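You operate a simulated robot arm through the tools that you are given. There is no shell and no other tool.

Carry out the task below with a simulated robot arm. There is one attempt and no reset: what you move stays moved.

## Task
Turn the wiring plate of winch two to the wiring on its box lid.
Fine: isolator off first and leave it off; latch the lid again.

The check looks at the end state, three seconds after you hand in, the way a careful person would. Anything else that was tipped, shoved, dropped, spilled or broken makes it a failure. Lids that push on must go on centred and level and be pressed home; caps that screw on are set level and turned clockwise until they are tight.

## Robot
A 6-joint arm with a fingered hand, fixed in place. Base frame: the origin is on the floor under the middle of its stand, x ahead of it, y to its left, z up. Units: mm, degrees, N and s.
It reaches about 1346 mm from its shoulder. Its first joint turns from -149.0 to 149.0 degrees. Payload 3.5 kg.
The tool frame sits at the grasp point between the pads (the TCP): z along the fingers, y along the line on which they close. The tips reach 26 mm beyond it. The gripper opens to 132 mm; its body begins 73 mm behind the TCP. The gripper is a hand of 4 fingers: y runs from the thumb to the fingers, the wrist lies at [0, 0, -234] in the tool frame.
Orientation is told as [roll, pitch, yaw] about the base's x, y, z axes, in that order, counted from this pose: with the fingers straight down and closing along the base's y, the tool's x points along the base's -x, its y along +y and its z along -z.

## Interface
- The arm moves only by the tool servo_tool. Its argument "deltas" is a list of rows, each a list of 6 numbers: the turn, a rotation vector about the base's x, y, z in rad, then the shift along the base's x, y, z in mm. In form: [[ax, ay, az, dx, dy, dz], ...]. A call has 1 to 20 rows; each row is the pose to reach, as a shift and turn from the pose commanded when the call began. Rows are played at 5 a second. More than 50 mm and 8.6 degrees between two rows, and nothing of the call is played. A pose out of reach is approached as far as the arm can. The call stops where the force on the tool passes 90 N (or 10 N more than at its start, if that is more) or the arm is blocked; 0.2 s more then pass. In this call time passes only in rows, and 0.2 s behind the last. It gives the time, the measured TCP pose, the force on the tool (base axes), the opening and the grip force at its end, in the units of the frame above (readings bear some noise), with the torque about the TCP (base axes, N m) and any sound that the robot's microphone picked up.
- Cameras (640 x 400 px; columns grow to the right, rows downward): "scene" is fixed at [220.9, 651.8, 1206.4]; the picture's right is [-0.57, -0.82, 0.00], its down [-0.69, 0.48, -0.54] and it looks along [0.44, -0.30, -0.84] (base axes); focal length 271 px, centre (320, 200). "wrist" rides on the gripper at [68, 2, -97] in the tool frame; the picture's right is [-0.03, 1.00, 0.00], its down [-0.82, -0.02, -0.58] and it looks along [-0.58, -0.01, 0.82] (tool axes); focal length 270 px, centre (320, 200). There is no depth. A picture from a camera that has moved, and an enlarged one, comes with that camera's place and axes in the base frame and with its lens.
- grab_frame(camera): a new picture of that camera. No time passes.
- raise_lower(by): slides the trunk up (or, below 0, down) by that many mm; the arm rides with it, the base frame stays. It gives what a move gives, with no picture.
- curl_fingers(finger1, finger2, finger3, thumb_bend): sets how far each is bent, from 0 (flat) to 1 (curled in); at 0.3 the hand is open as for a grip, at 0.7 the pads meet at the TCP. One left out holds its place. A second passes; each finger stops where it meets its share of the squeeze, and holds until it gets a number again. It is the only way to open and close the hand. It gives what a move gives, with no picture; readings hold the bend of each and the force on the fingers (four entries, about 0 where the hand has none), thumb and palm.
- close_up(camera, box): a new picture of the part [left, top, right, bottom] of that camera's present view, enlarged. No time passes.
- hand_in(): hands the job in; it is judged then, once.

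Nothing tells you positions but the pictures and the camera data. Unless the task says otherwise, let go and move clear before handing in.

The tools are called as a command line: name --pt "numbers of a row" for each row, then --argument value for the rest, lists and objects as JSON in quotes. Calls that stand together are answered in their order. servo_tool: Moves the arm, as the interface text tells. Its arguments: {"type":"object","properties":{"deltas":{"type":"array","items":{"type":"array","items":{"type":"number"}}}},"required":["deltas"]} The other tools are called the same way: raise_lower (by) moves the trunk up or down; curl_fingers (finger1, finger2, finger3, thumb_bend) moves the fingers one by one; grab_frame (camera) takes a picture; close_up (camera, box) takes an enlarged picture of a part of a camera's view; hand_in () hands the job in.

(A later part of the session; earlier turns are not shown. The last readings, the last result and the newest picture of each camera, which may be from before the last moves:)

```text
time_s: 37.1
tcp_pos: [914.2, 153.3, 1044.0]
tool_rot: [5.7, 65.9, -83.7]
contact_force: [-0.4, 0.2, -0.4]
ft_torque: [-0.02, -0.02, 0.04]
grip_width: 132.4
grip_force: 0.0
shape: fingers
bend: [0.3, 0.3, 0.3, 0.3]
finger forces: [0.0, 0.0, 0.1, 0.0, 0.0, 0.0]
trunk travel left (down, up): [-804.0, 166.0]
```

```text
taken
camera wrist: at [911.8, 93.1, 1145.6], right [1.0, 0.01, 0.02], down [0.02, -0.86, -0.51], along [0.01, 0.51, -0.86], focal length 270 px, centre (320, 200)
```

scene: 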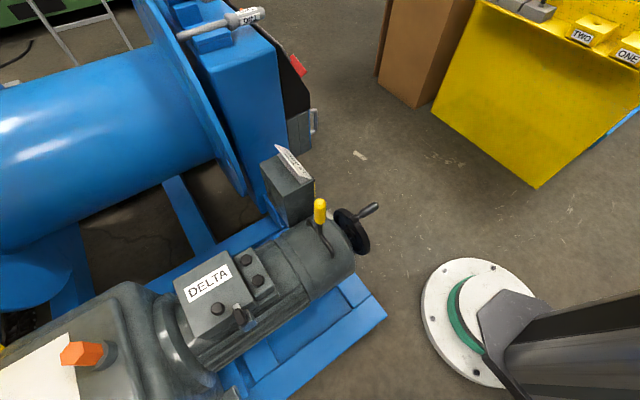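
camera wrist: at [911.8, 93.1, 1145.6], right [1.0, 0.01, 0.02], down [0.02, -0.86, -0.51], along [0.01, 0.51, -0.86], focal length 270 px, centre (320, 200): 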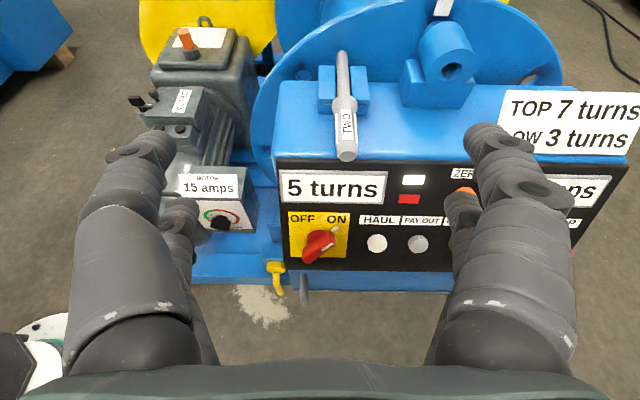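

Now the view is upright. I'll zoom in on the switch from here to refine its position, and rotate the remaining 45° to line the pads up across the handle.

close_up --camera "wrist" --box '[270, 195, 370, 285]'

close_up --camera "wrist" --box '[120, 20, 260, 140]'

close_up --camera "wrist" --box '[270, 150, 480, 270]'

```text
4.44 times, centred on (320, 240) of wrist
camera zoom: at [911.8, 93.1, 1145.6], right [1.0, 0.01, 0.02], down [0.02, -0.86, -0.51], along [0.01, 0.51, -0.86], focal length 1201 px, centre (320, 22)
```

zoom: 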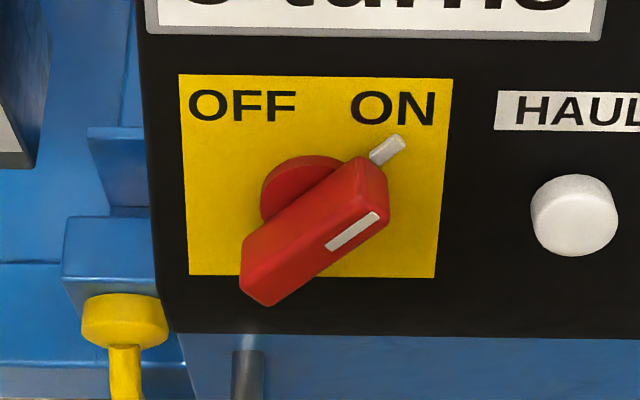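

```text
3.33 times, centred on (190, 80) of wrist
camera zoom: at [911.8, 93.1, 1145.6], right [1.0, 0.01, 0.02], down [0.02, -0.86, -0.51], along [0.01, 0.51, -0.86], focal length 901 px, centre (753, 600)
```

zoom: 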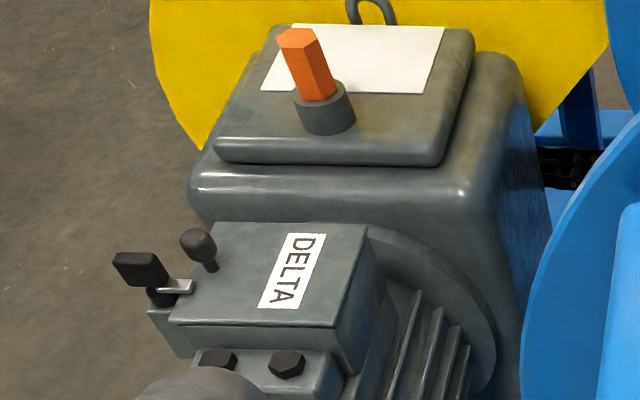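

```text
3.05 times, centred on (375, 210) of wrist
camera zoom: at [911.8, 93.1, 1145.6], right [1.0, 0.01, 0.02], down [0.02, -0.86, -0.51], along [0.01, 0.51, -0.86], focal length 824 px, centre (152, 170)
```

zoom: 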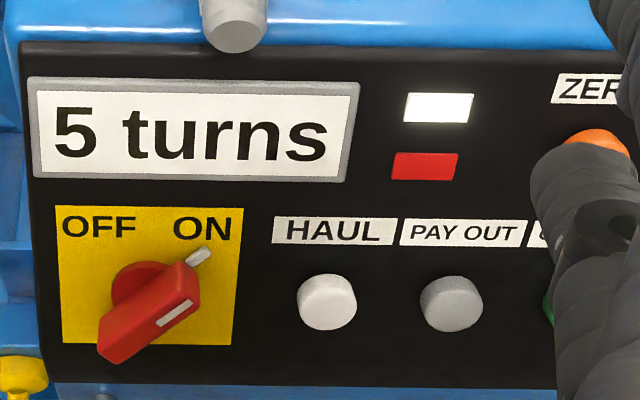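

The knob handle is about 60 mm long, ~18 mm wide, standing ~30 mm off the panel at about (912, 276, 708). I'll roll the hand so the pads close across the handle, part-close the fingers, then lower the trunk by about 323 mm with the hand still ~90 mm clear of the panel.

servo_tool --pt "0 0.109 -0.0469 0 0 0" --pt "0 0.218 -0.0937 0 0 0" --pt "0 0.327 -0.1406 0 0 0" --pt "0 0.436 -0.1874 0 0 0" --pt "0 0.545 -0.2343 0 0 0" --pt "0 0.654 -0.2811 0 0 0" --pt "0 0.7625 -0.328 0 0 0"

curl_fingers --finger1 0.45 --finger2 0.45 --finger3 0.45 --thumb_bend 0.45

raise_lower --by -160

grab_frame --camera "wrist"

grab_frame --camera "scene"

```text
time_s: 38.7
tcp_pos: [913.9, 153.2, 1045.2]
tool_rot: [-58.4, 40.0, -157.6]
contact_force: [0.0, 0.4, -0.2]
ft_torque: [-0.01, 0.02, -0.01]
grip_width: 132.3
grip_force: 0.0
shape: fingers
bend: [0.3, 0.3, 0.3, 0.3]
finger forces: [0.1, 0.0, 0.0, 0.1, 0.0, 0.1]
trunk travel left (down, up): [-804.0, 166.0]
```

```text
time_s: 39.7
tcp_pos: [914.2, 153.9, 1046.2]
tool_rot: [-58.3, 40.1, -157.5]
contact_force: [0.2, -0.3, 0.4]
ft_torque: [-0.05, -0.02, 0.01]
grip_width: 83.5
grip_force: 0.0
shape: fingers
bend: [0.45, 0.45, 0.45, 0.45]
finger forces: [0.0, 0.1, 0.0, 0.0, 0.0, 0.0]
trunk travel left (down, up): [-804.0, 166.0]
```

```text
time_s: 41.5
tcp_pos: [914.9, 152.3, 885.6]
tool_rot: [-58.2, 40.1, -157.4]
contact_force: [0.5, -0.6, 0.0]
ft_torque: [-0.04, 0.01, 0.01]
grip_width: 83.5
grip_force: 0.1
shape: fingers
bend: [0.45, 0.45, 0.45, 0.45]
finger forces: [0.1, 0.0, 0.0, 0.0, 0.1, 0.0]
trunk travel left (down, up): [-644.0, 326.0]
```

```text
taken
camera wrist: at [963.8, 84.2, 966.7], right [0.69, -0.28, -0.67], down [-0.58, -0.76, -0.28], along [-0.43, 0.58, -0.69], focal length 270 px, centre (320, 200)
```

wrist: 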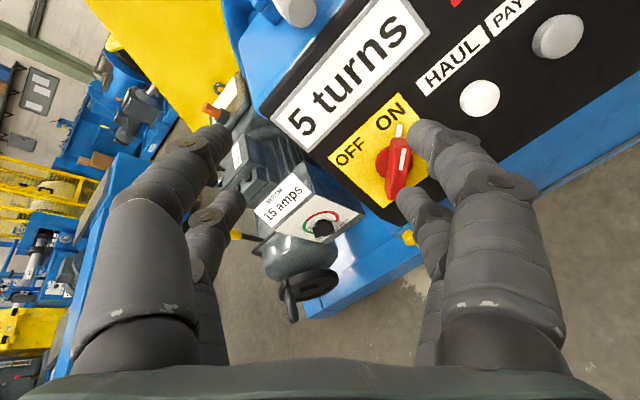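

```text
taken
```

scene: 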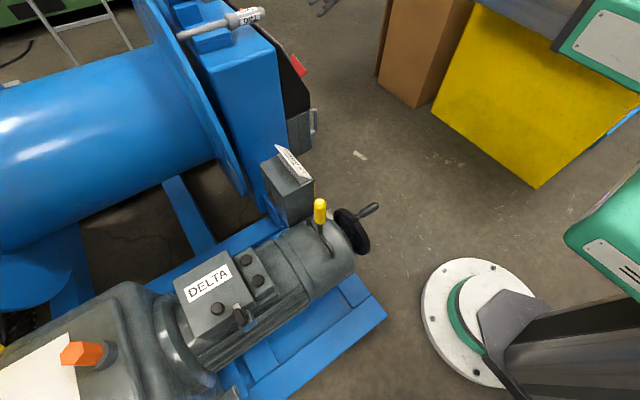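

The handle looks aligned with the hand. I'll lower the rest of the way and check the arm is clear.

raise_lower --by -163

grab_frame --camera "wrist"

grab_frame --camera "scene"

```text
time_s: 43.4
tcp_pos: [912.3, 152.8, 722.5]
tool_rot: [-58.2, 40.1, -157.5]
contact_force: [-0.5, -0.2, 0.9]
ft_torque: [-0.01, 0.02, 0.0]
grip_width: 83.6
grip_force: 0.0
shape: fingers
bend: [0.45, 0.45, 0.45, 0.45]
finger forces: [0.0, 0.0, 0.0, 0.0, 0.0, 0.1]
trunk travel left (down, up): [-481.0, 489.0]
```

```text
taken
camera wrist: at [963.8, 84.3, 803.7], right [0.69, -0.28, -0.67], down [-0.58, -0.76, -0.28], along [-0.43, 0.58, -0.69], focal length 270 px, centre (320, 200)
```

wrist: 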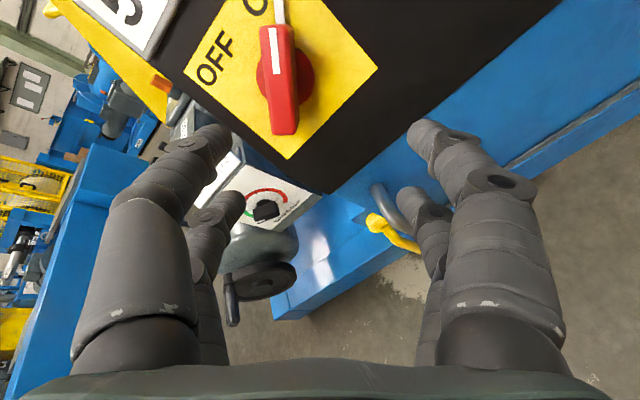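

```text
taken
```

scene: 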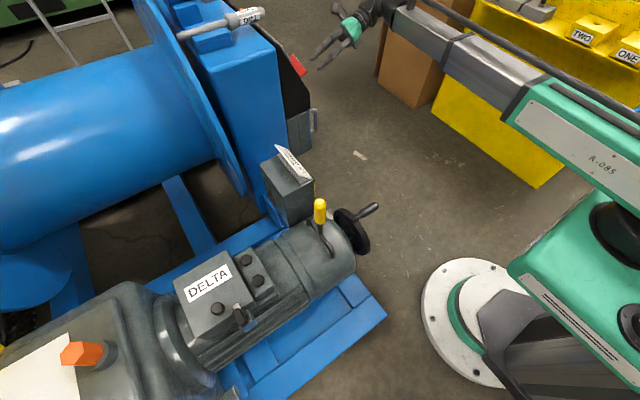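

The arm is clear and the handle sits about 95 mm ahead. I'll approach horizontally in two stages, watching the force.

servo_tool --pt "0 0 0 0 15 0" --pt "0 0 0 0 30 0" --pt "0 0 0 0 45 0" --pt "0 0 0 1 60 0"

grab_frame --camera "wrist"

```text
time_s: 44.4
tcp_pos: [913.7, 214.5, 722.5]
tool_rot: [-58.3, 40.2, -157.5]
contact_force: [-1.2, -0.5, 0.0]
ft_torque: [0.02, 0.0, 0.01]
grip_width: 83.3
grip_force: 0.1
shape: fingers
bend: [0.45, 0.45, 0.45, 0.45]
finger forces: [0.0, 0.0, 0.0, 0.1, 0.0, 0.0]
trunk travel left (down, up): [-481.0, 489.0]
```

```text
taken
camera wrist: at [964.9, 144.8, 803.8], right [0.69, -0.28, -0.67], down [-0.58, -0.76, -0.28], along [-0.43, 0.58, -0.69], focal length 270 px, centre (320, 200)
```

wrist: 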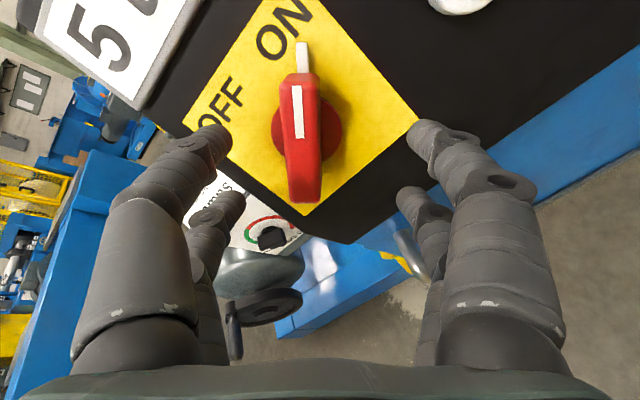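

The handle front is now located at about (915, 255, 720). I'll advance 33 mm so the fingertips straddle the handle.

servo_tool --pt "0 0 0 0 9 0" --pt "0 0 0 1 18 0" --pt "0 0 0 1 26 0" --pt "0 0 0 1 33 0"

grab_frame --camera "wrist"

```text
time_s: 45.4
tcp_pos: [913.9, 244.1, 722.8]
tool_rot: [-58.1, 40.1, -157.5]
contact_force: [-3.6, -19.6, 6.3]
ft_torque: [-1.19, 0.06, -0.42]
grip_width: 83.5
grip_force: 10.6
shape: fingers
bend: [0.45, 0.47, 0.45, 0.45]
finger forces: [0.4, 20.3, 0.1, 0.1, 0.0, 0.1]
trunk travel left (down, up): [-481.0, 489.0]
```

```text
taken
camera wrist: at [964.9, 174.4, 804.5], right [0.69, -0.29, -0.67], down [-0.58, -0.76, -0.28], along [-0.43, 0.58, -0.69], focal length 270 px, centre (320, 200)
```

wrist: 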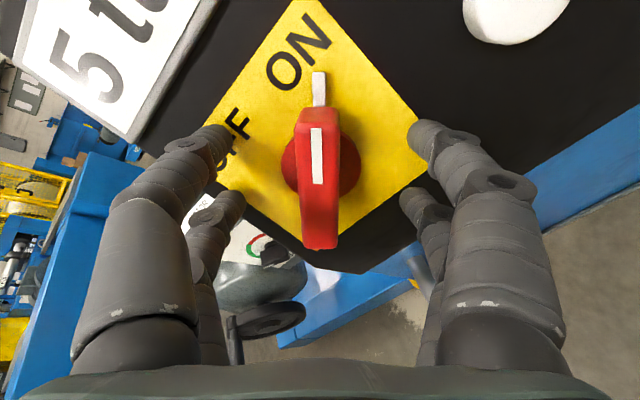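

Finger2 touched the panel (20 N). I'll back off ~7 mm and then close the fingers on the handle.

servo_tool --pt "0 0 0 0 -4 0" --pt "0 0 0 0 -8 0"

curl_fingers --finger1 0.57 --finger2 0.57 --finger3 0.57 --thumb_bend 0.57

grab_frame --camera "wrist"

```text
time_s: 46.0
tcp_pos: [916.4, 238.7, 721.3]
tool_rot: [-58.2, 40.1, -157.4]
contact_force: [0.1, -0.5, 0.8]
ft_torque: [0.0, 0.02, -0.01]
grip_width: 83.4
grip_force: 0.1
shape: fingers
bend: [0.45, 0.45, 0.45, 0.45]
finger forces: [0.0, 0.0, 0.0, 0.0, 0.0, 0.0]
trunk travel left (down, up): [-481.0, 489.0]
```

```text
time_s: 47.0
tcp_pos: [915.1, 238.7, 723.1]
tool_rot: [-58.1, 40.1, -157.4]
contact_force: [-0.2, -0.2, 0.1]
ft_torque: [-0.01, -0.02, 0.05]
grip_width: 46.0
grip_force: 0.1
shape: fingers
bend: [0.56, 0.56, 0.56, 0.56]
finger forces: [0.0, 0.0, 0.0, 0.0, 0.1, 0.0]
trunk travel left (down, up): [-481.0, 489.0]
```

```text
taken
camera wrist: at [965.7, 169.1, 803.4], right [0.69, -0.28, -0.67], down [-0.58, -0.76, -0.28], along [-0.43, 0.58, -0.69], focal length 270 px, centre (320, 200)
```

wrist: 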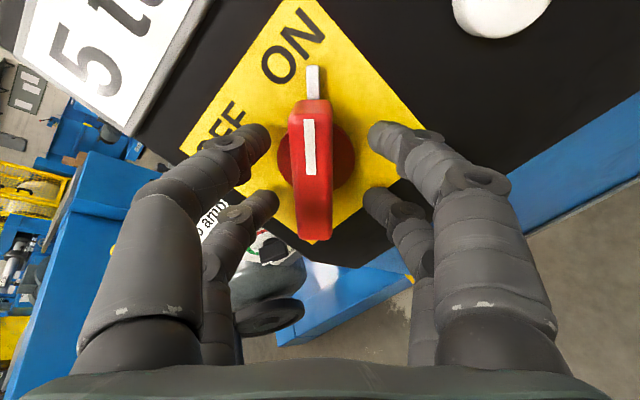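

The handle is centred between the digits. I'll advance 4 mm and close on it.

servo_tool --pt "0 0 0 0 2 0" --pt "0 0 0 0 4 0"

curl_fingers --finger1 0.7 --finger2 0.7 --finger3 0.7 --thumb_bend 0.7

grab_frame --camera "wrist"

```text
time_s: 47.6
tcp_pos: [915.5, 242.9, 722.6]
tool_rot: [-58.2, 40.1, -157.4]
contact_force: [-0.4, -3.4, 1.1]
ft_torque: [-0.13, 0.01, -0.01]
grip_width: 46.3
grip_force: 1.5
shape: fingers
bend: [0.56, 0.56, 0.56, 0.56]
finger forces: [0.1, 2.8, 0.0, 0.1, 0.0, 0.0]
trunk travel left (down, up): [-481.0, 489.0]
```

```text
time_s: 48.6
tcp_pos: [914.4, 243.8, 722.1]
tool_rot: [-58.2, 40.1, -157.5]
contact_force: [-2.6, 5.0, 0.7]
ft_torque: [0.05, 0.01, 0.08]
grip_width: 15.1
grip_force: 7.4
shape: fingers
bend: [0.66, 0.66, 0.65, 0.67]
finger forces: [2.6, 2.5, 4.1, 0.0, 6.0, 0.1]
trunk travel left (down, up): [-481.0, 489.0]
```

```text
taken
camera wrist: at [965.8, 174.2, 803.8], right [0.69, -0.28, -0.67], down [-0.58, -0.76, -0.28], along [-0.43, 0.58, -0.69], focal length 270 px, centre (320, 200)
```

wrist: 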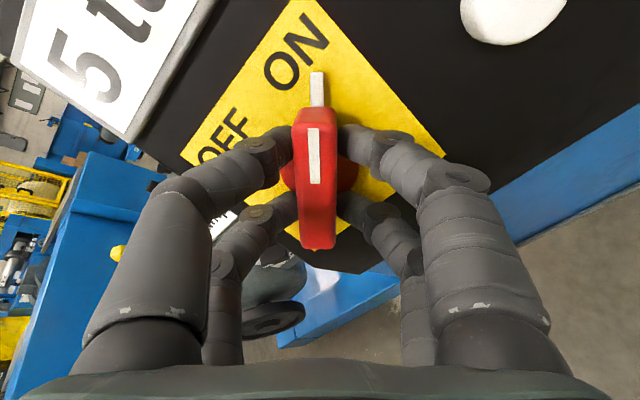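

All four digits hold the handle lightly. Now I twist counter-clockwise about the panel normal from ON toward OFF.

servo_tool --pt "0 -0.12 0.0516 0.4 0 0" --pt "0 -0.24 0.1033 0.8 0 0" --pt "0 -0.36 0.1549 1.2 0 0" --pt "0 -0.481 0.2066 1.7 0 0" --pt "0 -0.601 0.2582 2.1 0 0" --pt "0 -0.721 0.3099 2.5 0 0" --pt "0 -0.841 0.3615 2.9 0 0"

grab_frame --camera "wrist"

```text
time_s: 50.2
tcp_pos: [916.4, 241.5, 721.9]
tool_rot: [16.7, 64.9, -71.5]
contact_force: [-8.1, 5.7, 5.2]
ft_torque: [0.07, 0.09, 0.14]
grip_width: 14.9
grip_force: 7.9
shape: fingers
bend: [0.66, 0.67, 0.65, 0.67]
finger forces: [2.3, 2.0, 5.5, 0.0, 6.3, 0.0]
trunk travel left (down, up): [-481.0, 489.0]
```

```text
taken
camera wrist: at [909.6, 182.0, 823.2], right [0.99, 0.05, 0.1], down [0.09, -0.86, -0.51], along [0.06, 0.51, -0.86], focal length 270 px, centre (320, 200)
```

wrist: 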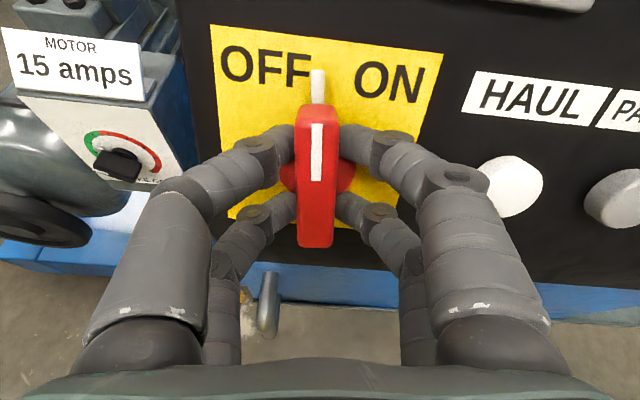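

The switch is turning with the hand. I'll continue the remaining ~40° to OFF.

servo_tool --pt "0 -0.115 0.0494 0.4 0 0" --pt "0 -0.23 0.0989 0.8 0 0" --pt "0 -0.345 0.1483 1.2 0 0" --pt "0 -0.46 0.1978 1.6 0 0" --pt "0 -0.575 0.2472 2.0 0 0" --pt "0 -0.66 0.2838 2.0 0 0"

grab_frame --camera "wrist"

```text
time_s: 51.6
tcp_pos: [918.3, 242.5, 722.3]
tool_rot: [59.6, 36.9, -19.9]
contact_force: [-12.2, 0.5, 3.4]
ft_torque: [0.05, 0.24, 0.18]
grip_width: 15.0
grip_force: 8.8
shape: fingers
bend: [0.66, 0.67, 0.65, 0.67]
finger forces: [3.8, 1.7, 6.2, 0.1, 5.6, 0.0]
trunk travel left (down, up): [-481.0, 489.0]
```

```text
taken
camera wrist: at [867.4, 173.5, 803.3], right [0.68, 0.29, 0.68], down [0.59, -0.76, -0.27], along [0.43, 0.58, -0.69], focal length 270 px, centre (320, 200)
```

wrist: 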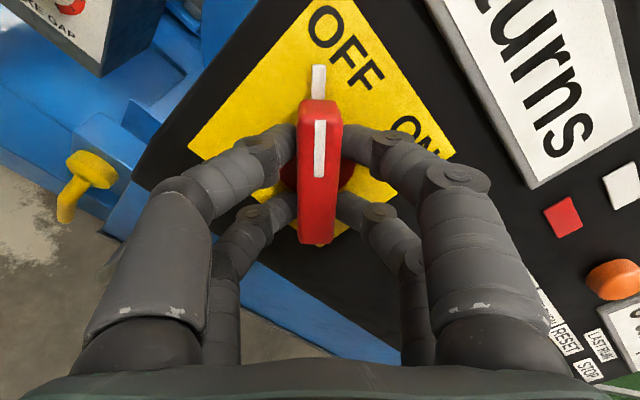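

The pointer now aims at OFF. I'll check the lamp and pointer closely before letting go.

close_up --camera "wrist" --box '[520, 140, 640, 260]'

close_up --camera "wrist" --box '[220, 0, 460, 160]'

```text
3.33 times, centred on (580, 200) of wrist
camera zoom: at [867.4, 173.5, 803.3], right [0.68, 0.29, 0.68], down [0.59, -0.76, -0.27], along [0.43, 0.58, -0.69], focal length 901 px, centre (-547, 200)
```

zoom: 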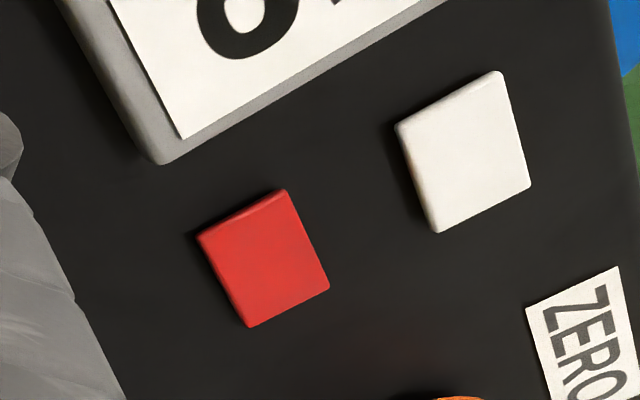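

```text
2.50 times, centred on (340, 80) of wrist
camera zoom: at [867.4, 173.5, 803.3], right [0.68, 0.29, 0.68], down [0.59, -0.76, -0.27], along [0.43, 0.58, -0.69], focal length 676 px, centre (270, 500)
```

zoom: 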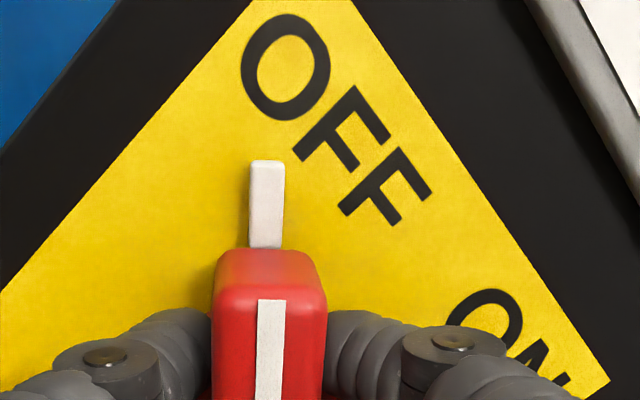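

The white lamp is no longer glowing and the pointer is at OFF. I'll release and back off.

curl_fingers --finger1 0.5 --finger2 0.5 --finger3 0.5 --thumb_bend 0.5

servo_tool --pt "0 0 0 0 -20 0" --pt "0 0 0 0 -45 0" --pt "0 0 0 0 -70 0" --pt "0 0 0 0 -95 0" --pt "0 0 0 0 -120 0" --pt "0 0 0 0 -150 0"

grab_frame --camera "wrist"

```text
time_s: 52.6
tcp_pos: [920.0, 240.9, 722.0]
tool_rot: [59.6, 37.0, -20.0]
contact_force: [2.3, -8.9, 2.8]
ft_torque: [-0.49, -0.1, 0.08]
grip_width: 65.4
grip_force: 4.9
shape: fingers
bend: [0.5, 0.5, 0.53, 0.5]
finger forces: [0.1, 0.0, 9.9, 0.0, 0.0, 0.1]
trunk travel left (down, up): [-481.0, 489.0]
```

```text
time_s: 54.0
tcp_pos: [921.2, 92.0, 721.5]
tool_rot: [59.6, 37.0, -19.9]
contact_force: [0.0, 0.5, 0.7]
ft_torque: [0.01, 0.01, 0.02]
grip_width: 65.6
grip_force: 0.1
shape: fingers
bend: [0.5, 0.5, 0.5, 0.5]
finger forces: [0.0, 0.0, 0.0, 0.0, 0.1, 0.0]
trunk travel left (down, up): [-481.0, 489.0]
```

```text
taken
camera wrist: at [869.1, 22.5, 802.7], right [0.68, 0.29, 0.67], down [0.59, -0.76, -0.27], along [0.43, 0.58, -0.69], focal length 270 px, centre (320, 200)
```

wrist: 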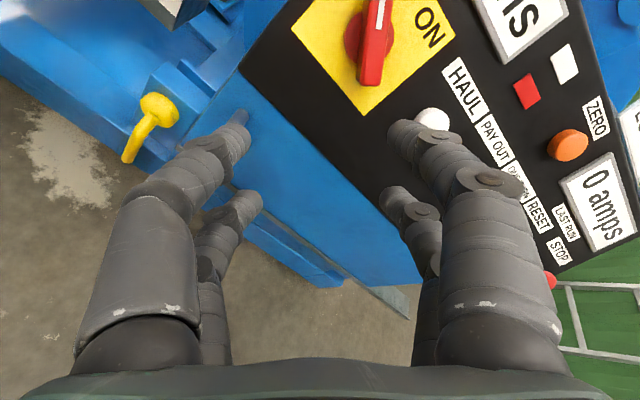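

I'll raise the trunk and check the switch from above.

raise_lower --by 250

grab_frame --camera "wrist"

grab_frame --camera "scene"

```text
time_s: 56.6
tcp_pos: [920.2, 91.5, 972.8]
tool_rot: [59.7, 36.9, -20.0]
contact_force: [0.2, -0.4, 0.0]
ft_torque: [0.03, -0.03, 0.02]
grip_width: 65.4
grip_force: 0.0
shape: fingers
bend: [0.5, 0.5, 0.5, 0.5]
finger forces: [0.0, 0.0, 0.0, 0.1, 0.1, 0.0]
trunk travel left (down, up): [-731.0, 239.0]
```

```text
taken
camera wrist: at [869.1, 22.3, 1052.7], right [0.68, 0.29, 0.67], down [0.59, -0.76, -0.27], along [0.43, 0.58, -0.69], focal length 270 px, centre (320, 200)
```

wrist: 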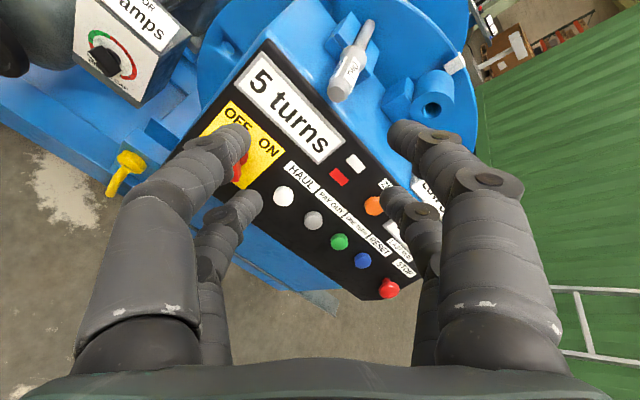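

```text
taken
```

scene: 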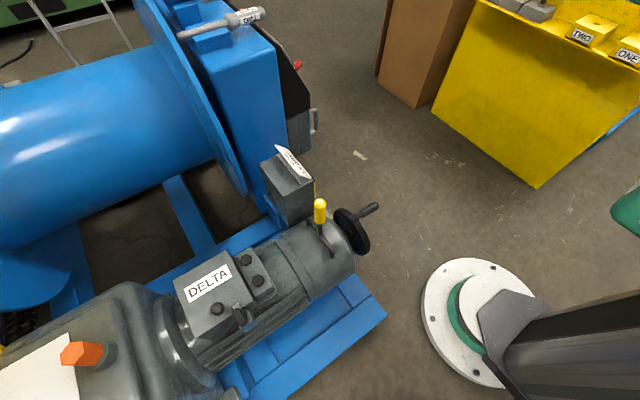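

The wiring isolator is off. Next I'll open the fingers, raise a bit more and bring the hand back to pointing down, then travel over to the terminal box.

curl_fingers --finger1 0.3 --finger2 0.3 --finger3 0.3 --thumb_bend 0.3

raise_lower --by 100

grab_frame --camera "wrist"

servo_tool --pt "-0.1152 0 0 0 -12 -24" --pt "-0.2304 0 0 0 -28 -46" --pt "-0.3456 0 0 0 -45 -67" --pt "-0.4608 0 0 0 -65 -85" --pt "-0.576 0 0 0 -87 -101" --pt "-0.6912 0 0 0 -110 -114" --pt "-0.8064 0 0 0 -135 -125" --pt "-0.9216 0 0 0 -160 -133" --pt "-1.0368 0 0 0 -187 -137" --pt "-1.152 0 0 0 -214 -139"

grab_frame --camera "wrist"

```text
time_s: 57.6
tcp_pos: [921.1, 92.5, 973.3]
tool_rot: [59.6, 37.0, -20.0]
contact_force: [-0.2, 0.3, -0.3]
ft_torque: [0.01, 0.01, -0.03]
grip_width: 132.3
grip_force: 0.0
shape: fingers
bend: [0.3, 0.3, 0.3, 0.3]
finger forces: [0.1, 0.0, 0.0, 0.0, 0.0, 0.0]
trunk travel left (down, up): [-731.0, 239.0]
```

```text
time_s: 58.9
tcp_pos: [920.9, 91.5, 1072.9]
tool_rot: [59.5, 36.9, -20.0]
contact_force: [-0.2, -0.7, -0.2]
ft_torque: [0.01, 0.03, -0.03]
grip_width: 132.6
grip_force: 0.0
shape: fingers
bend: [0.3, 0.3, 0.3, 0.3]
finger forces: [0.0, 0.1, 0.0, 0.0, 0.0, 0.1]
trunk travel left (down, up): [-831.0, 139.0]
```

```text
taken
camera wrist: at [869.1, 22.3, 1152.6], right [0.68, 0.29, 0.67], down [0.59, -0.76, -0.27], along [0.43, 0.58, -0.69], focal length 270 px, centre (320, 200)
```

wrist: 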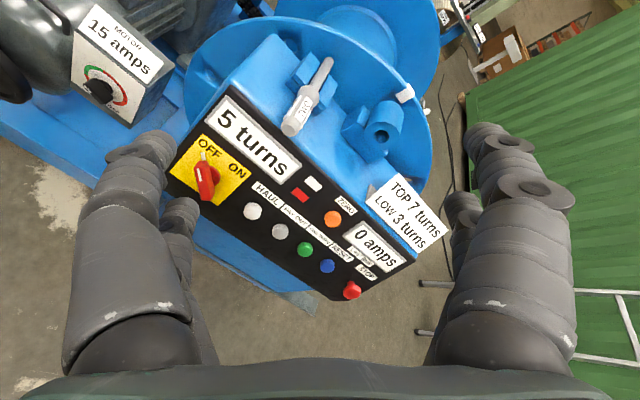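

```text
time_s: 61.1
tcp_pos: [918.7, -122.8, 933.0]
tool_rot: [0.4, -0.4, -41.3]
contact_force: [-1.0, -0.4, -0.8]
ft_torque: [-0.03, 0.01, 0.02]
grip_width: 132.5
grip_force: 0.0
shape: fingers
bend: [0.3, 0.3, 0.3, 0.3]
finger forces: [0.1, 0.0, 0.0, 0.0, 0.1, 0.1]
trunk travel left (down, up): [-831.0, 139.0]
```

```text
taken
camera wrist: at [867.8, -76.7, 1028.4], right [0.68, 0.73, 0.01], down [0.59, -0.55, 0.58], along [0.43, -0.39, -0.81], focal length 270 px, centre (320, 200)
```

wrist: 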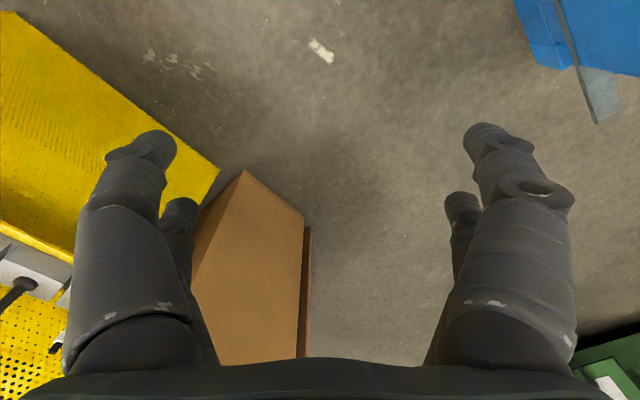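

The switch clearly points to OFF. Now I'll swing over toward the terminal box at a safe height.

servo_tool --pt "0 0 0.033 -25 40 0" --pt "0 0 0.066 -49 80 0" --pt "0 0 0.099 -74 120 0" --pt "0 0 0.132 -98 160 0" --pt "0 0 0.165 -123 200 0" --pt "0 0 0.198 -148 241 0" --pt "0 0 0.231 -172 281 0" --pt "0 0 0.264 -197 321 0" --pt "0 0 0.297 -221 361 0" --pt "0 0 0.33 -246 401 0" --pt "0 0 0.363 -270 441 0" --pt "0 0 0.396 -295 481 0"

servo_tool --pt "0 0 0.033 -25 40 0" --pt "0 0 0.066 -49 80 0" --pt "0 0 0.099 -74 120 0" --pt "0 0 0.132 -98 160 0" --pt "0 0 0.165 -123 200 0" --pt "0 0 0.198 -148 241 0" --pt "0 0 0.231 -172 281 0" --pt "0 0 0.264 -197 321 0" --pt "0 0 0.297 -221 361 0" --pt "0 0 0.324 -246 401 0"

grab_frame --camera "wrist"

grab_frame --camera "scene"

```text
time_s: 63.7
tcp_pos: [626.0, 360.7, 932.4]
tool_rot: [0.5, -0.3, -18.6]
contact_force: [0.5, -0.5, -0.2]
ft_torque: [0.01, -0.01, 0.02]
grip_width: 132.8
grip_force: 0.0
shape: fingers
bend: [0.3, 0.3, 0.3, 0.3]
finger forces: [0.1, 0.0, 0.0, 0.0, 0.0, 0.0]
out of reach, approached as far as the arm can: row 8, 9
trunk travel left (down, up): [-831.0, 139.0]
```

```text
time_s: 65.9
tcp_pos: [378.2, 760.6, 932.3]
tool_rot: [0.5, -0.3, -0.1]
contact_force: [-0.1, -0.5, -0.6]
ft_torque: [-0.01, 0.01, -0.01]
grip_width: 132.9
grip_force: 0.0
shape: fingers
bend: [0.3, 0.3, 0.3, 0.3]
finger forces: [0.0, 0.1, 0.0, 0.0, 0.0, 0.0]
out of reach, approached as far as the arm can: row 9
trunk travel left (down, up): [-831.0, 139.0]
```

```text
taken
camera wrist: at [309.6, 760.0, 1028.5], right [0.03, 1.0, 0.01], down [0.81, -0.03, 0.58], along [0.58, -0.01, -0.81], focal length 270 px, centre (320, 200)
```

wrist: 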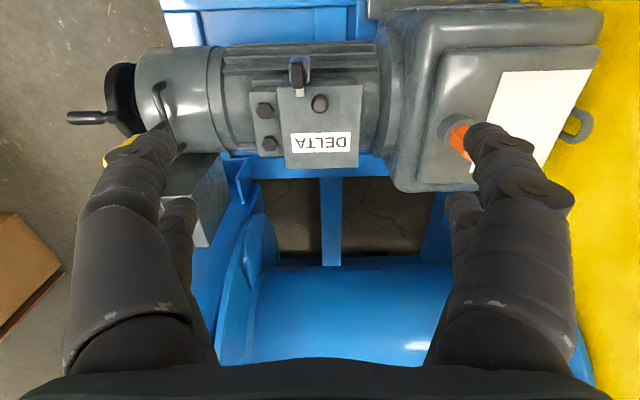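

```text
taken
```

scene: 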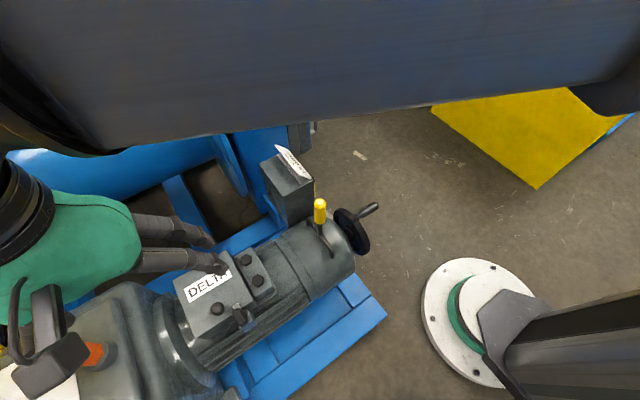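

I'm now above the terminal box. I'll zoom in on the lid, knob and latch.

close_up --camera "wrist" --box '[240, 40, 380, 180]'

close_up --camera "scene" --box '[160, 230, 300, 340]'

```text
2.86 times, centred on (310, 110) of wrist
camera zoom: at [309.6, 760.0, 1028.5], right [0.03, 1.0, 0.01], down [0.81, -0.03, 0.58], along [0.58, -0.01, -0.81], focal length 772 px, centre (349, 457)
```

zoom: 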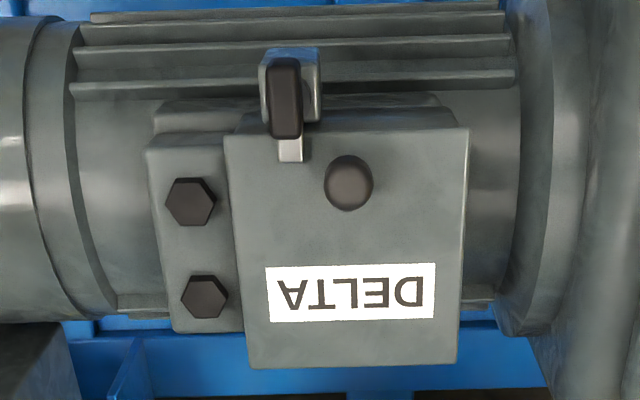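

```text
3.64 times, centred on (230, 285) of scene
camera zoom: at [220.9, 651.8, 1206.4], right [-0.57, -0.82, 0.0], down [-0.69, 0.48, -0.54], along [0.44, -0.3, -0.84], focal length 985 px, centre (647, -109)
```

zoom: 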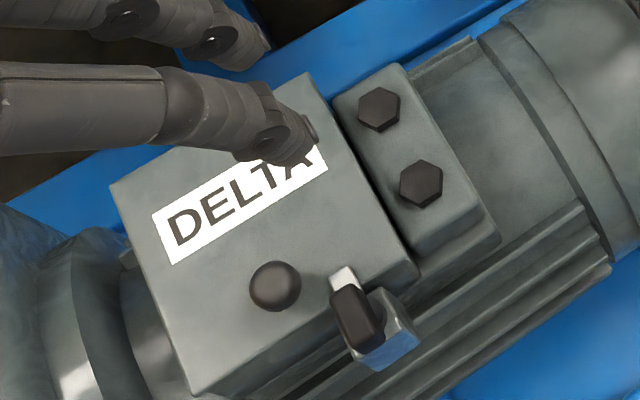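

The lid (about x 405–555, y 698–824, z≈602) has a knob near (423, 760) and a turn latch with a black bar near (384, 731, 634), whose metal tongue overlaps the lid edge. I'll move in for a closer look at the latch.

servo_tool --pt "0 0 0 -30 -9 0" --pt "0 0 0 -60 -18 0" --pt "0 0 0 -90 -27 0"

raise_lower --by -150

grab_frame --camera "wrist"

grab_frame --camera "scene"

```text
time_s: 66.7
tcp_pos: [286.8, 730.5, 932.8]
tool_rot: [0.5, -0.2, -0.1]
contact_force: [-0.5, -0.4, 0.6]
ft_torque: [0.02, -0.03, -0.01]
grip_width: 132.4
grip_force: 0.1
shape: fingers
bend: [0.3, 0.3, 0.3, 0.3]
finger forces: [0.0, 0.0, 0.0, 0.0, 0.1, 0.1]
trunk travel left (down, up): [-831.0, 139.0]
```

```text
time_s: 68.5
tcp_pos: [287.7, 731.0, 782.7]
tool_rot: [0.6, -0.3, 0.0]
contact_force: [0.4, 0.5, -0.6]
ft_torque: [0.02, -0.03, 0.01]
grip_width: 132.4
grip_force: 0.0
shape: fingers
bend: [0.3, 0.3, 0.3, 0.3]
finger forces: [0.1, 0.0, 0.1, 0.1, 0.0, 0.1]
trunk travel left (down, up): [-681.0, 289.0]
```

```text
taken
camera wrist: at [219.3, 732.4, 878.6], right [0.03, 1.0, 0.01], down [0.81, -0.03, 0.58], along [0.58, -0.01, -0.81], focal length 270 px, centre (320, 200)
```

wrist: 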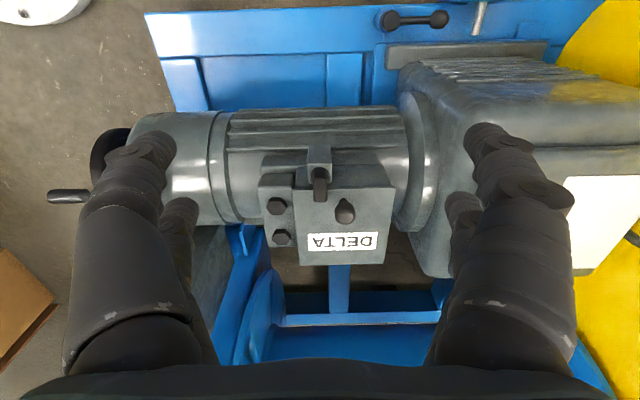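

```text
taken
```

scene: 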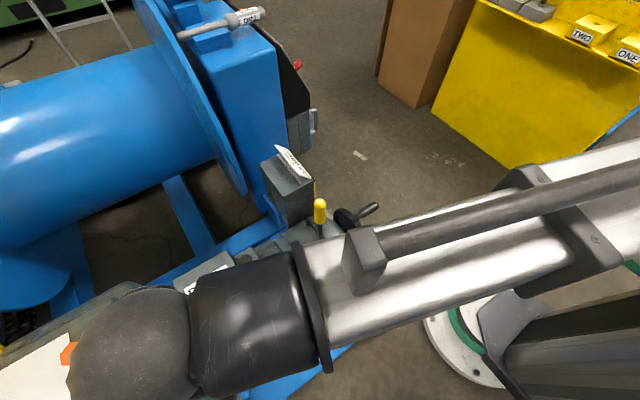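

close_up --camera "wrist" --box '[250, 130, 410, 280]'

close_up --camera "wrist" --box '[290, 140, 370, 240]'

```text
2.67 times, centred on (330, 205) of wrist
camera zoom: at [219.3, 732.4, 878.6], right [0.03, 1.0, 0.01], down [0.81, -0.03, 0.58], along [0.58, -0.01, -0.81], focal length 721 px, centre (293, 187)
```

zoom: 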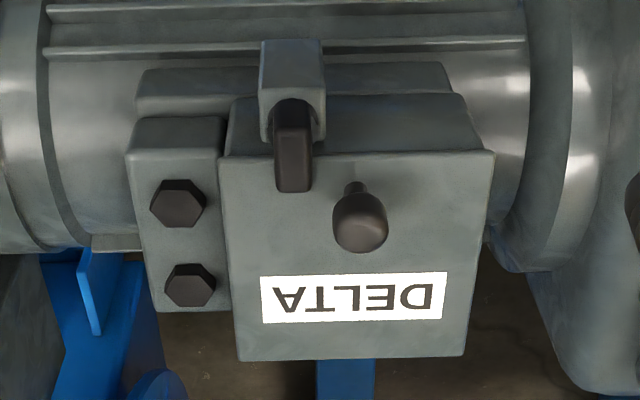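

```text
4.00 times, centred on (330, 190) of wrist
camera zoom: at [219.3, 732.4, 878.6], right [0.03, 1.0, 0.01], down [0.81, -0.03, 0.58], along [0.58, -0.01, -0.81], focal length 1081 px, centre (280, 240)
```

zoom: 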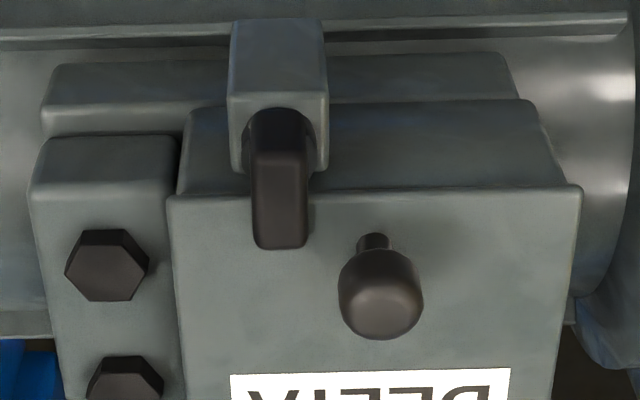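

The latch bar runs x≈366–400 at y≈730, top z≈635, pivoting near x≈375; its tongue reaches under it onto the lid. I'll use the far digit pair (finger2/finger3) to pinch the bar with the hand axis over the pivot, so first I position above it.

curl_fingers --finger2 0.5 --finger3 0.5

servo_tool --pt "0 0 0 28 0 0" --pt "0 0 0 55 0 0" --pt "0 0 0 82 0 0"

raise_lower --by -80

grab_frame --camera "wrist"

grab_frame --camera "scene"

```text
time_s: 69.5
tcp_pos: [288.3, 731.5, 782.7]
tool_rot: [0.5, -0.3, -0.1]
contact_force: [-0.4, -0.5, -0.2]
ft_torque: [0.0, 0.01, 0.03]
grip_width: 132.7
grip_force: 0.0
shape: fingers
bend: [0.3, 0.5, 0.5, 0.3]
finger forces: [0.1, 0.1, 0.0, 0.0, 0.0, 0.0]
trunk travel left (down, up): [-681.0, 289.0]
```

```text
time_s: 70.2
tcp_pos: [371.7, 730.2, 782.3]
tool_rot: [0.5, -0.3, -0.1]
contact_force: [-0.5, -0.2, -0.1]
ft_torque: [-0.01, 0.02, 0.01]
grip_width: 132.7
grip_force: 0.2
shape: fingers
bend: [0.3, 0.5, 0.5, 0.3]
finger forces: [0.0, 0.0, 0.0, 0.0, 0.0, 0.0]
trunk travel left (down, up): [-681.0, 289.0]
```

```text
time_s: 71.4
tcp_pos: [370.7, 729.7, 703.0]
tool_rot: [0.5, -0.3, -0.1]
contact_force: [0.2, 0.2, 0.7]
ft_torque: [0.0, 0.0, 0.03]
grip_width: 132.8
grip_force: 0.1
shape: fingers
bend: [0.3, 0.5, 0.5, 0.3]
finger forces: [0.0, 0.0, 0.1, 0.0, 0.1, 0.0]
trunk travel left (down, up): [-601.0, 369.0]
```

```text
taken
camera wrist: at [301.7, 731.5, 798.6], right [0.03, 1.0, 0.01], down [0.81, -0.03, 0.58], along [0.58, -0.01, -0.81], focal length 270 px, centre (320, 200)
```

wrist: 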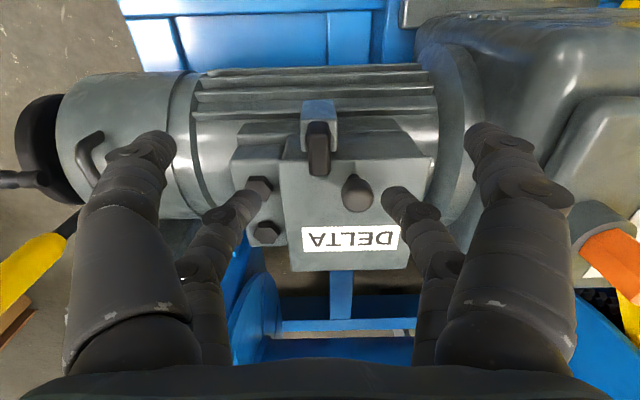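

```text
taken
```

scene: 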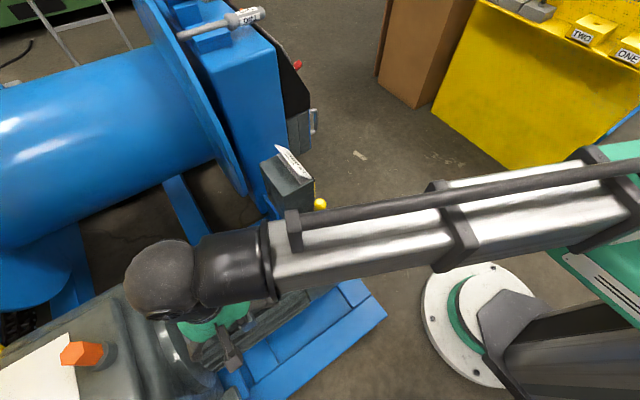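

close_up --camera "wrist" --box '[230, 80, 430, 280]'

```text
2.00 times, centred on (330, 180) of wrist
camera zoom: at [301.7, 731.5, 798.6], right [0.03, 1.0, 0.01], down [0.81, -0.03, 0.58], along [0.58, -0.01, -0.81], focal length 541 px, centre (300, 240)
```

zoom: 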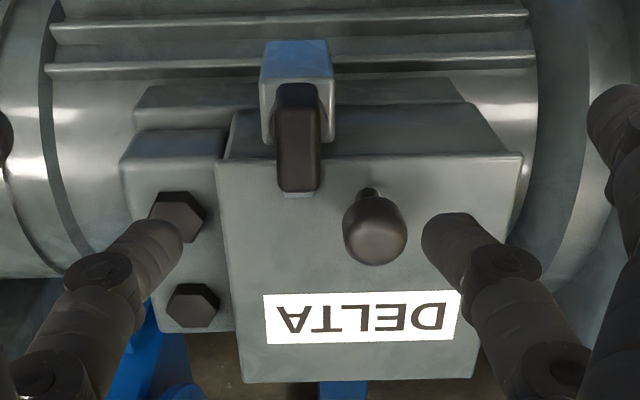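

Refined estimates: lid top z≈589, x 410–552, y 693–826; knob at (428, 760); latch bar centred near (386, 729) with top z≈628. I'll trap the bar with finger2, finger3 and thumb (finger1 kept wide to miss the knob), then descend.

curl_fingers --finger1 0.2 --finger2 0.52 --finger3 0.52 --thumb_bend 0.52

servo_tool --pt "0 0 0 6 0 0" --pt "0 0 0 11 0 0"

raise_lower --by -40

grab_frame --camera "wrist"

```text
time_s: 72.4
tcp_pos: [370.8, 730.0, 702.4]
tool_rot: [0.5, -0.3, -0.1]
contact_force: [0.2, 0.5, -0.2]
ft_torque: [0.06, -0.03, 0.03]
grip_width: 107.0
grip_force: 0.1
shape: fingers
bend: [0.2, 0.52, 0.52, 0.52]
finger forces: [0.0, 0.0, 0.1, 0.1, 0.1, 0.0]
trunk travel left (down, up): [-601.0, 369.0]
```

```text
time_s: 73.0
tcp_pos: [381.6, 730.4, 703.3]
tool_rot: [0.5, -0.2, 0.0]
contact_force: [-0.7, -0.5, 0.3]
ft_torque: [0.01, -0.02, -0.01]
grip_width: 107.0
grip_force: 0.0
shape: fingers
bend: [0.2, 0.52, 0.52, 0.52]
finger forces: [0.1, 0.0, 0.0, 0.1, 0.1, 0.0]
trunk travel left (down, up): [-601.0, 369.0]
```

```text
time_s: 73.8
tcp_pos: [382.2, 730.0, 662.2]
tool_rot: [0.5, -0.3, -0.1]
contact_force: [-0.1, 0.5, -0.4]
ft_torque: [-0.02, -0.01, 0.01]
grip_width: 107.1
grip_force: 0.1
shape: fingers
bend: [0.2, 0.52, 0.52, 0.52]
finger forces: [0.0, 0.0, 0.0, 0.1, 0.1, 0.1]
trunk travel left (down, up): [-561.0, 409.0]
```

```text
taken
camera wrist: at [312.6, 731.5, 758.5], right [0.03, 1.0, 0.01], down [0.81, -0.03, 0.58], along [0.58, -0.01, -0.81], focal length 270 px, centre (320, 200)
```

wrist: 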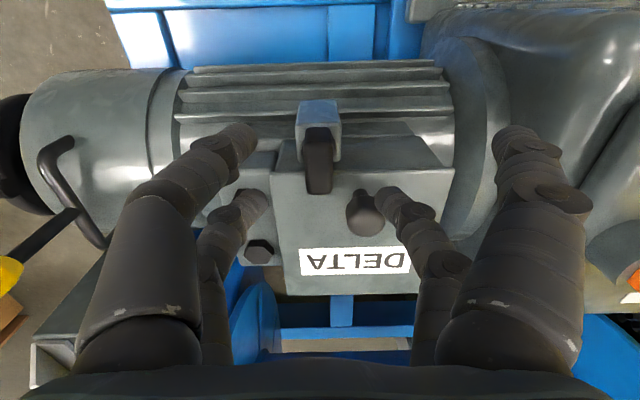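

close_up --camera "wrist" --box '[230, 90, 430, 250]'

```text
2.50 times, centred on (330, 170) of wrist
camera zoom: at [312.6, 731.5, 758.5], right [0.03, 1.0, 0.01], down [0.81, -0.03, 0.58], along [0.58, -0.01, -0.81], focal length 676 px, centre (295, 275)
```

zoom: 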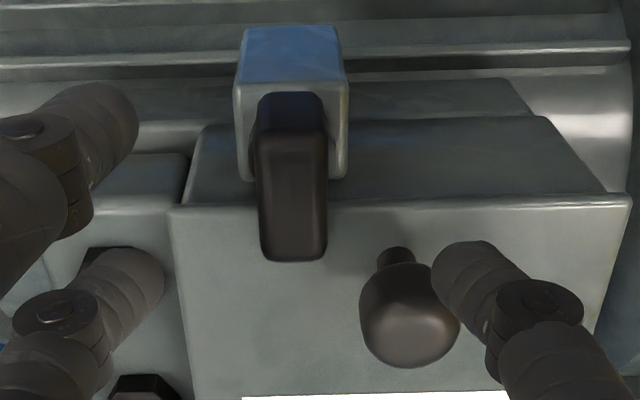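

Clearances look fine: finger2 passes about 3 mm from the knob, and the bar is centred at (385, 729). I'll descend 22 mm more and check forces.

raise_lower --by -22

close_up --camera "wrist" --box '[200, 80, 440, 250]'

```text
time_s: 74.5
tcp_pos: [381.6, 730.3, 640.1]
tool_rot: [0.5, -0.3, -0.1]
contact_force: [-0.5, 0.3, -0.7]
ft_torque: [-0.01, 0.0, 0.01]
grip_width: 107.2
grip_force: 0.1
shape: fingers
bend: [0.2, 0.52, 0.52, 0.52]
finger forces: [0.1, 0.0, 0.0, 0.1, 0.1, 0.0]
trunk travel left (down, up): [-539.0, 431.0]
```

```text
2.35 times, centred on (320, 165) of wrist
camera zoom: at [312.5, 731.5, 736.5], right [0.03, 1.0, 0.01], down [0.81, -0.03, 0.58], along [0.58, -0.01, -0.81], focal length 636 px, centre (320, 282)
```

zoom: 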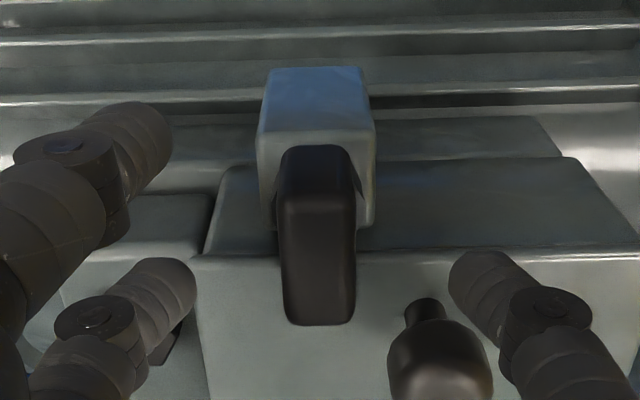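

No contact yet. I'll close the far pair on the bar, with the thumb brought in lightly at the other end.

curl_fingers --finger2 0.7 --finger3 0.7 --thumb_bend 0.63

close_up --camera "wrist" --box '[200, 80, 440, 250]'

```text
time_s: 75.5
tcp_pos: [381.4, 730.6, 641.4]
tool_rot: [0.4, -0.3, -0.1]
contact_force: [-0.2, -0.3, -1.6]
ft_torque: [0.0, 0.04, 0.04]
grip_width: 88.6
grip_force: 2.9
shape: fingers
bend: [0.2, 0.66, 0.66, 0.63]
finger forces: [0.1, 2.4, 3.2, 0.0, 0.0, 0.1]
trunk travel left (down, up): [-539.0, 431.0]
```

```text
2.35 times, centred on (320, 165) of wrist
camera zoom: at [312.6, 731.5, 736.5], right [0.03, 1.0, 0.01], down [0.81, -0.03, 0.58], along [0.58, -0.01, -0.81], focal length 636 px, centre (320, 282)
```

zoom: 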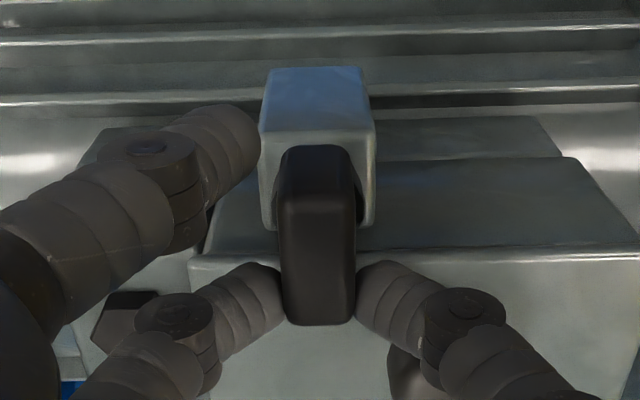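

The bar is pinched. I'll turn it clockwise (seen from above) 45° first and check that it follows.

servo_tool --pt "0 0 -0.131 0.2 0.5 0" --pt "0 0 -0.262 0.5 0.9 0" --pt "0 0 -0.393 0.9 1.3 0" --pt "0 0 -0.524 1.3 1.6 0" --pt "0 0 -0.654 1.7 1.9 0" --pt "0 0 -0.785 2.2 2.1 0"

grab_frame --camera "wrist"

```text
time_s: 76.9
tcp_pos: [383.6, 733.4, 639.6]
tool_rot: [0.4, -0.3, -45.2]
contact_force: [-1.7, 5.1, 1.4]
ft_torque: [0.1, 0.02, 0.05]
grip_width: 88.6
grip_force: 3.6
shape: fingers
bend: [0.2, 0.66, 0.68, 0.63]
finger forces: [0.0, 4.5, 2.1, 0.0, 0.0, 0.0]
trunk travel left (down, up): [-539.0, 431.0]
```

```text
taken
camera wrist: at [335.8, 782.9, 736.5], right [0.73, 0.69, 0.01], down [0.56, -0.59, 0.58], along [0.4, -0.42, -0.81], focal length 270 px, centre (320, 200)
```

wrist: 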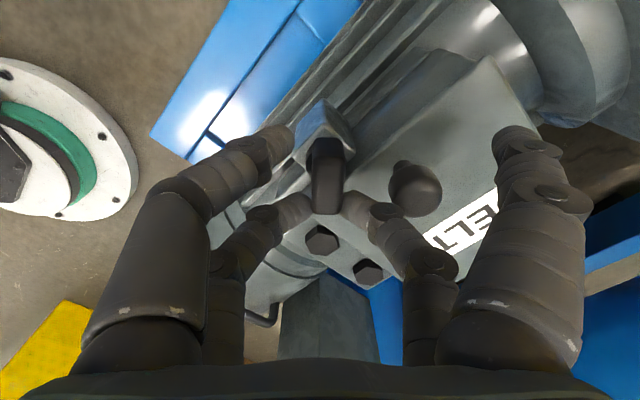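

The latch bar is turning freely with low force. I'll continue to 90°.

servo_tool --pt "0 0 -0.131 0.5 0.1 0" --pt "0 0 -0.262 1.0 0.2 0" --pt "0 0 -0.393 1.5 0.2 0" --pt "0 0 -0.524 2.0 0.2 0" --pt "0 0 -0.654 2.5 0.1 0" --pt "0 0 -0.785 3.0 -0.1 0"

grab_frame --camera "wrist"

```text
time_s: 78.3
tcp_pos: [386.2, 731.0, 641.0]
tool_rot: [0.3, -0.3, -90.2]
contact_force: [5.0, -1.6, -0.6]
ft_torque: [-0.05, -0.08, 0.07]
grip_width: 88.6
grip_force: 1.9
shape: fingers
bend: [0.2, 0.65, 0.7, 0.63]
finger forces: [0.0, 3.7, 0.8, 0.0, 0.1, 0.0]
trunk travel left (down, up): [-539.0, 431.0]
```

```text
taken
camera wrist: at [388.0, 800.8, 736.5], right [1.0, -0.03, 0.01], down [-0.03, -0.81, 0.58], along [-0.01, -0.58, -0.81], focal length 270 px, centre (320, 200)
```

wrist: 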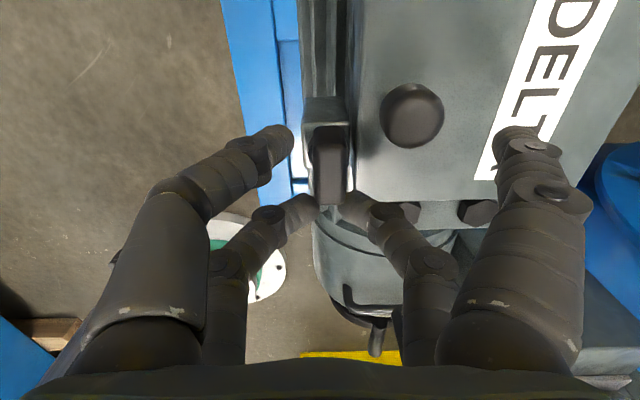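

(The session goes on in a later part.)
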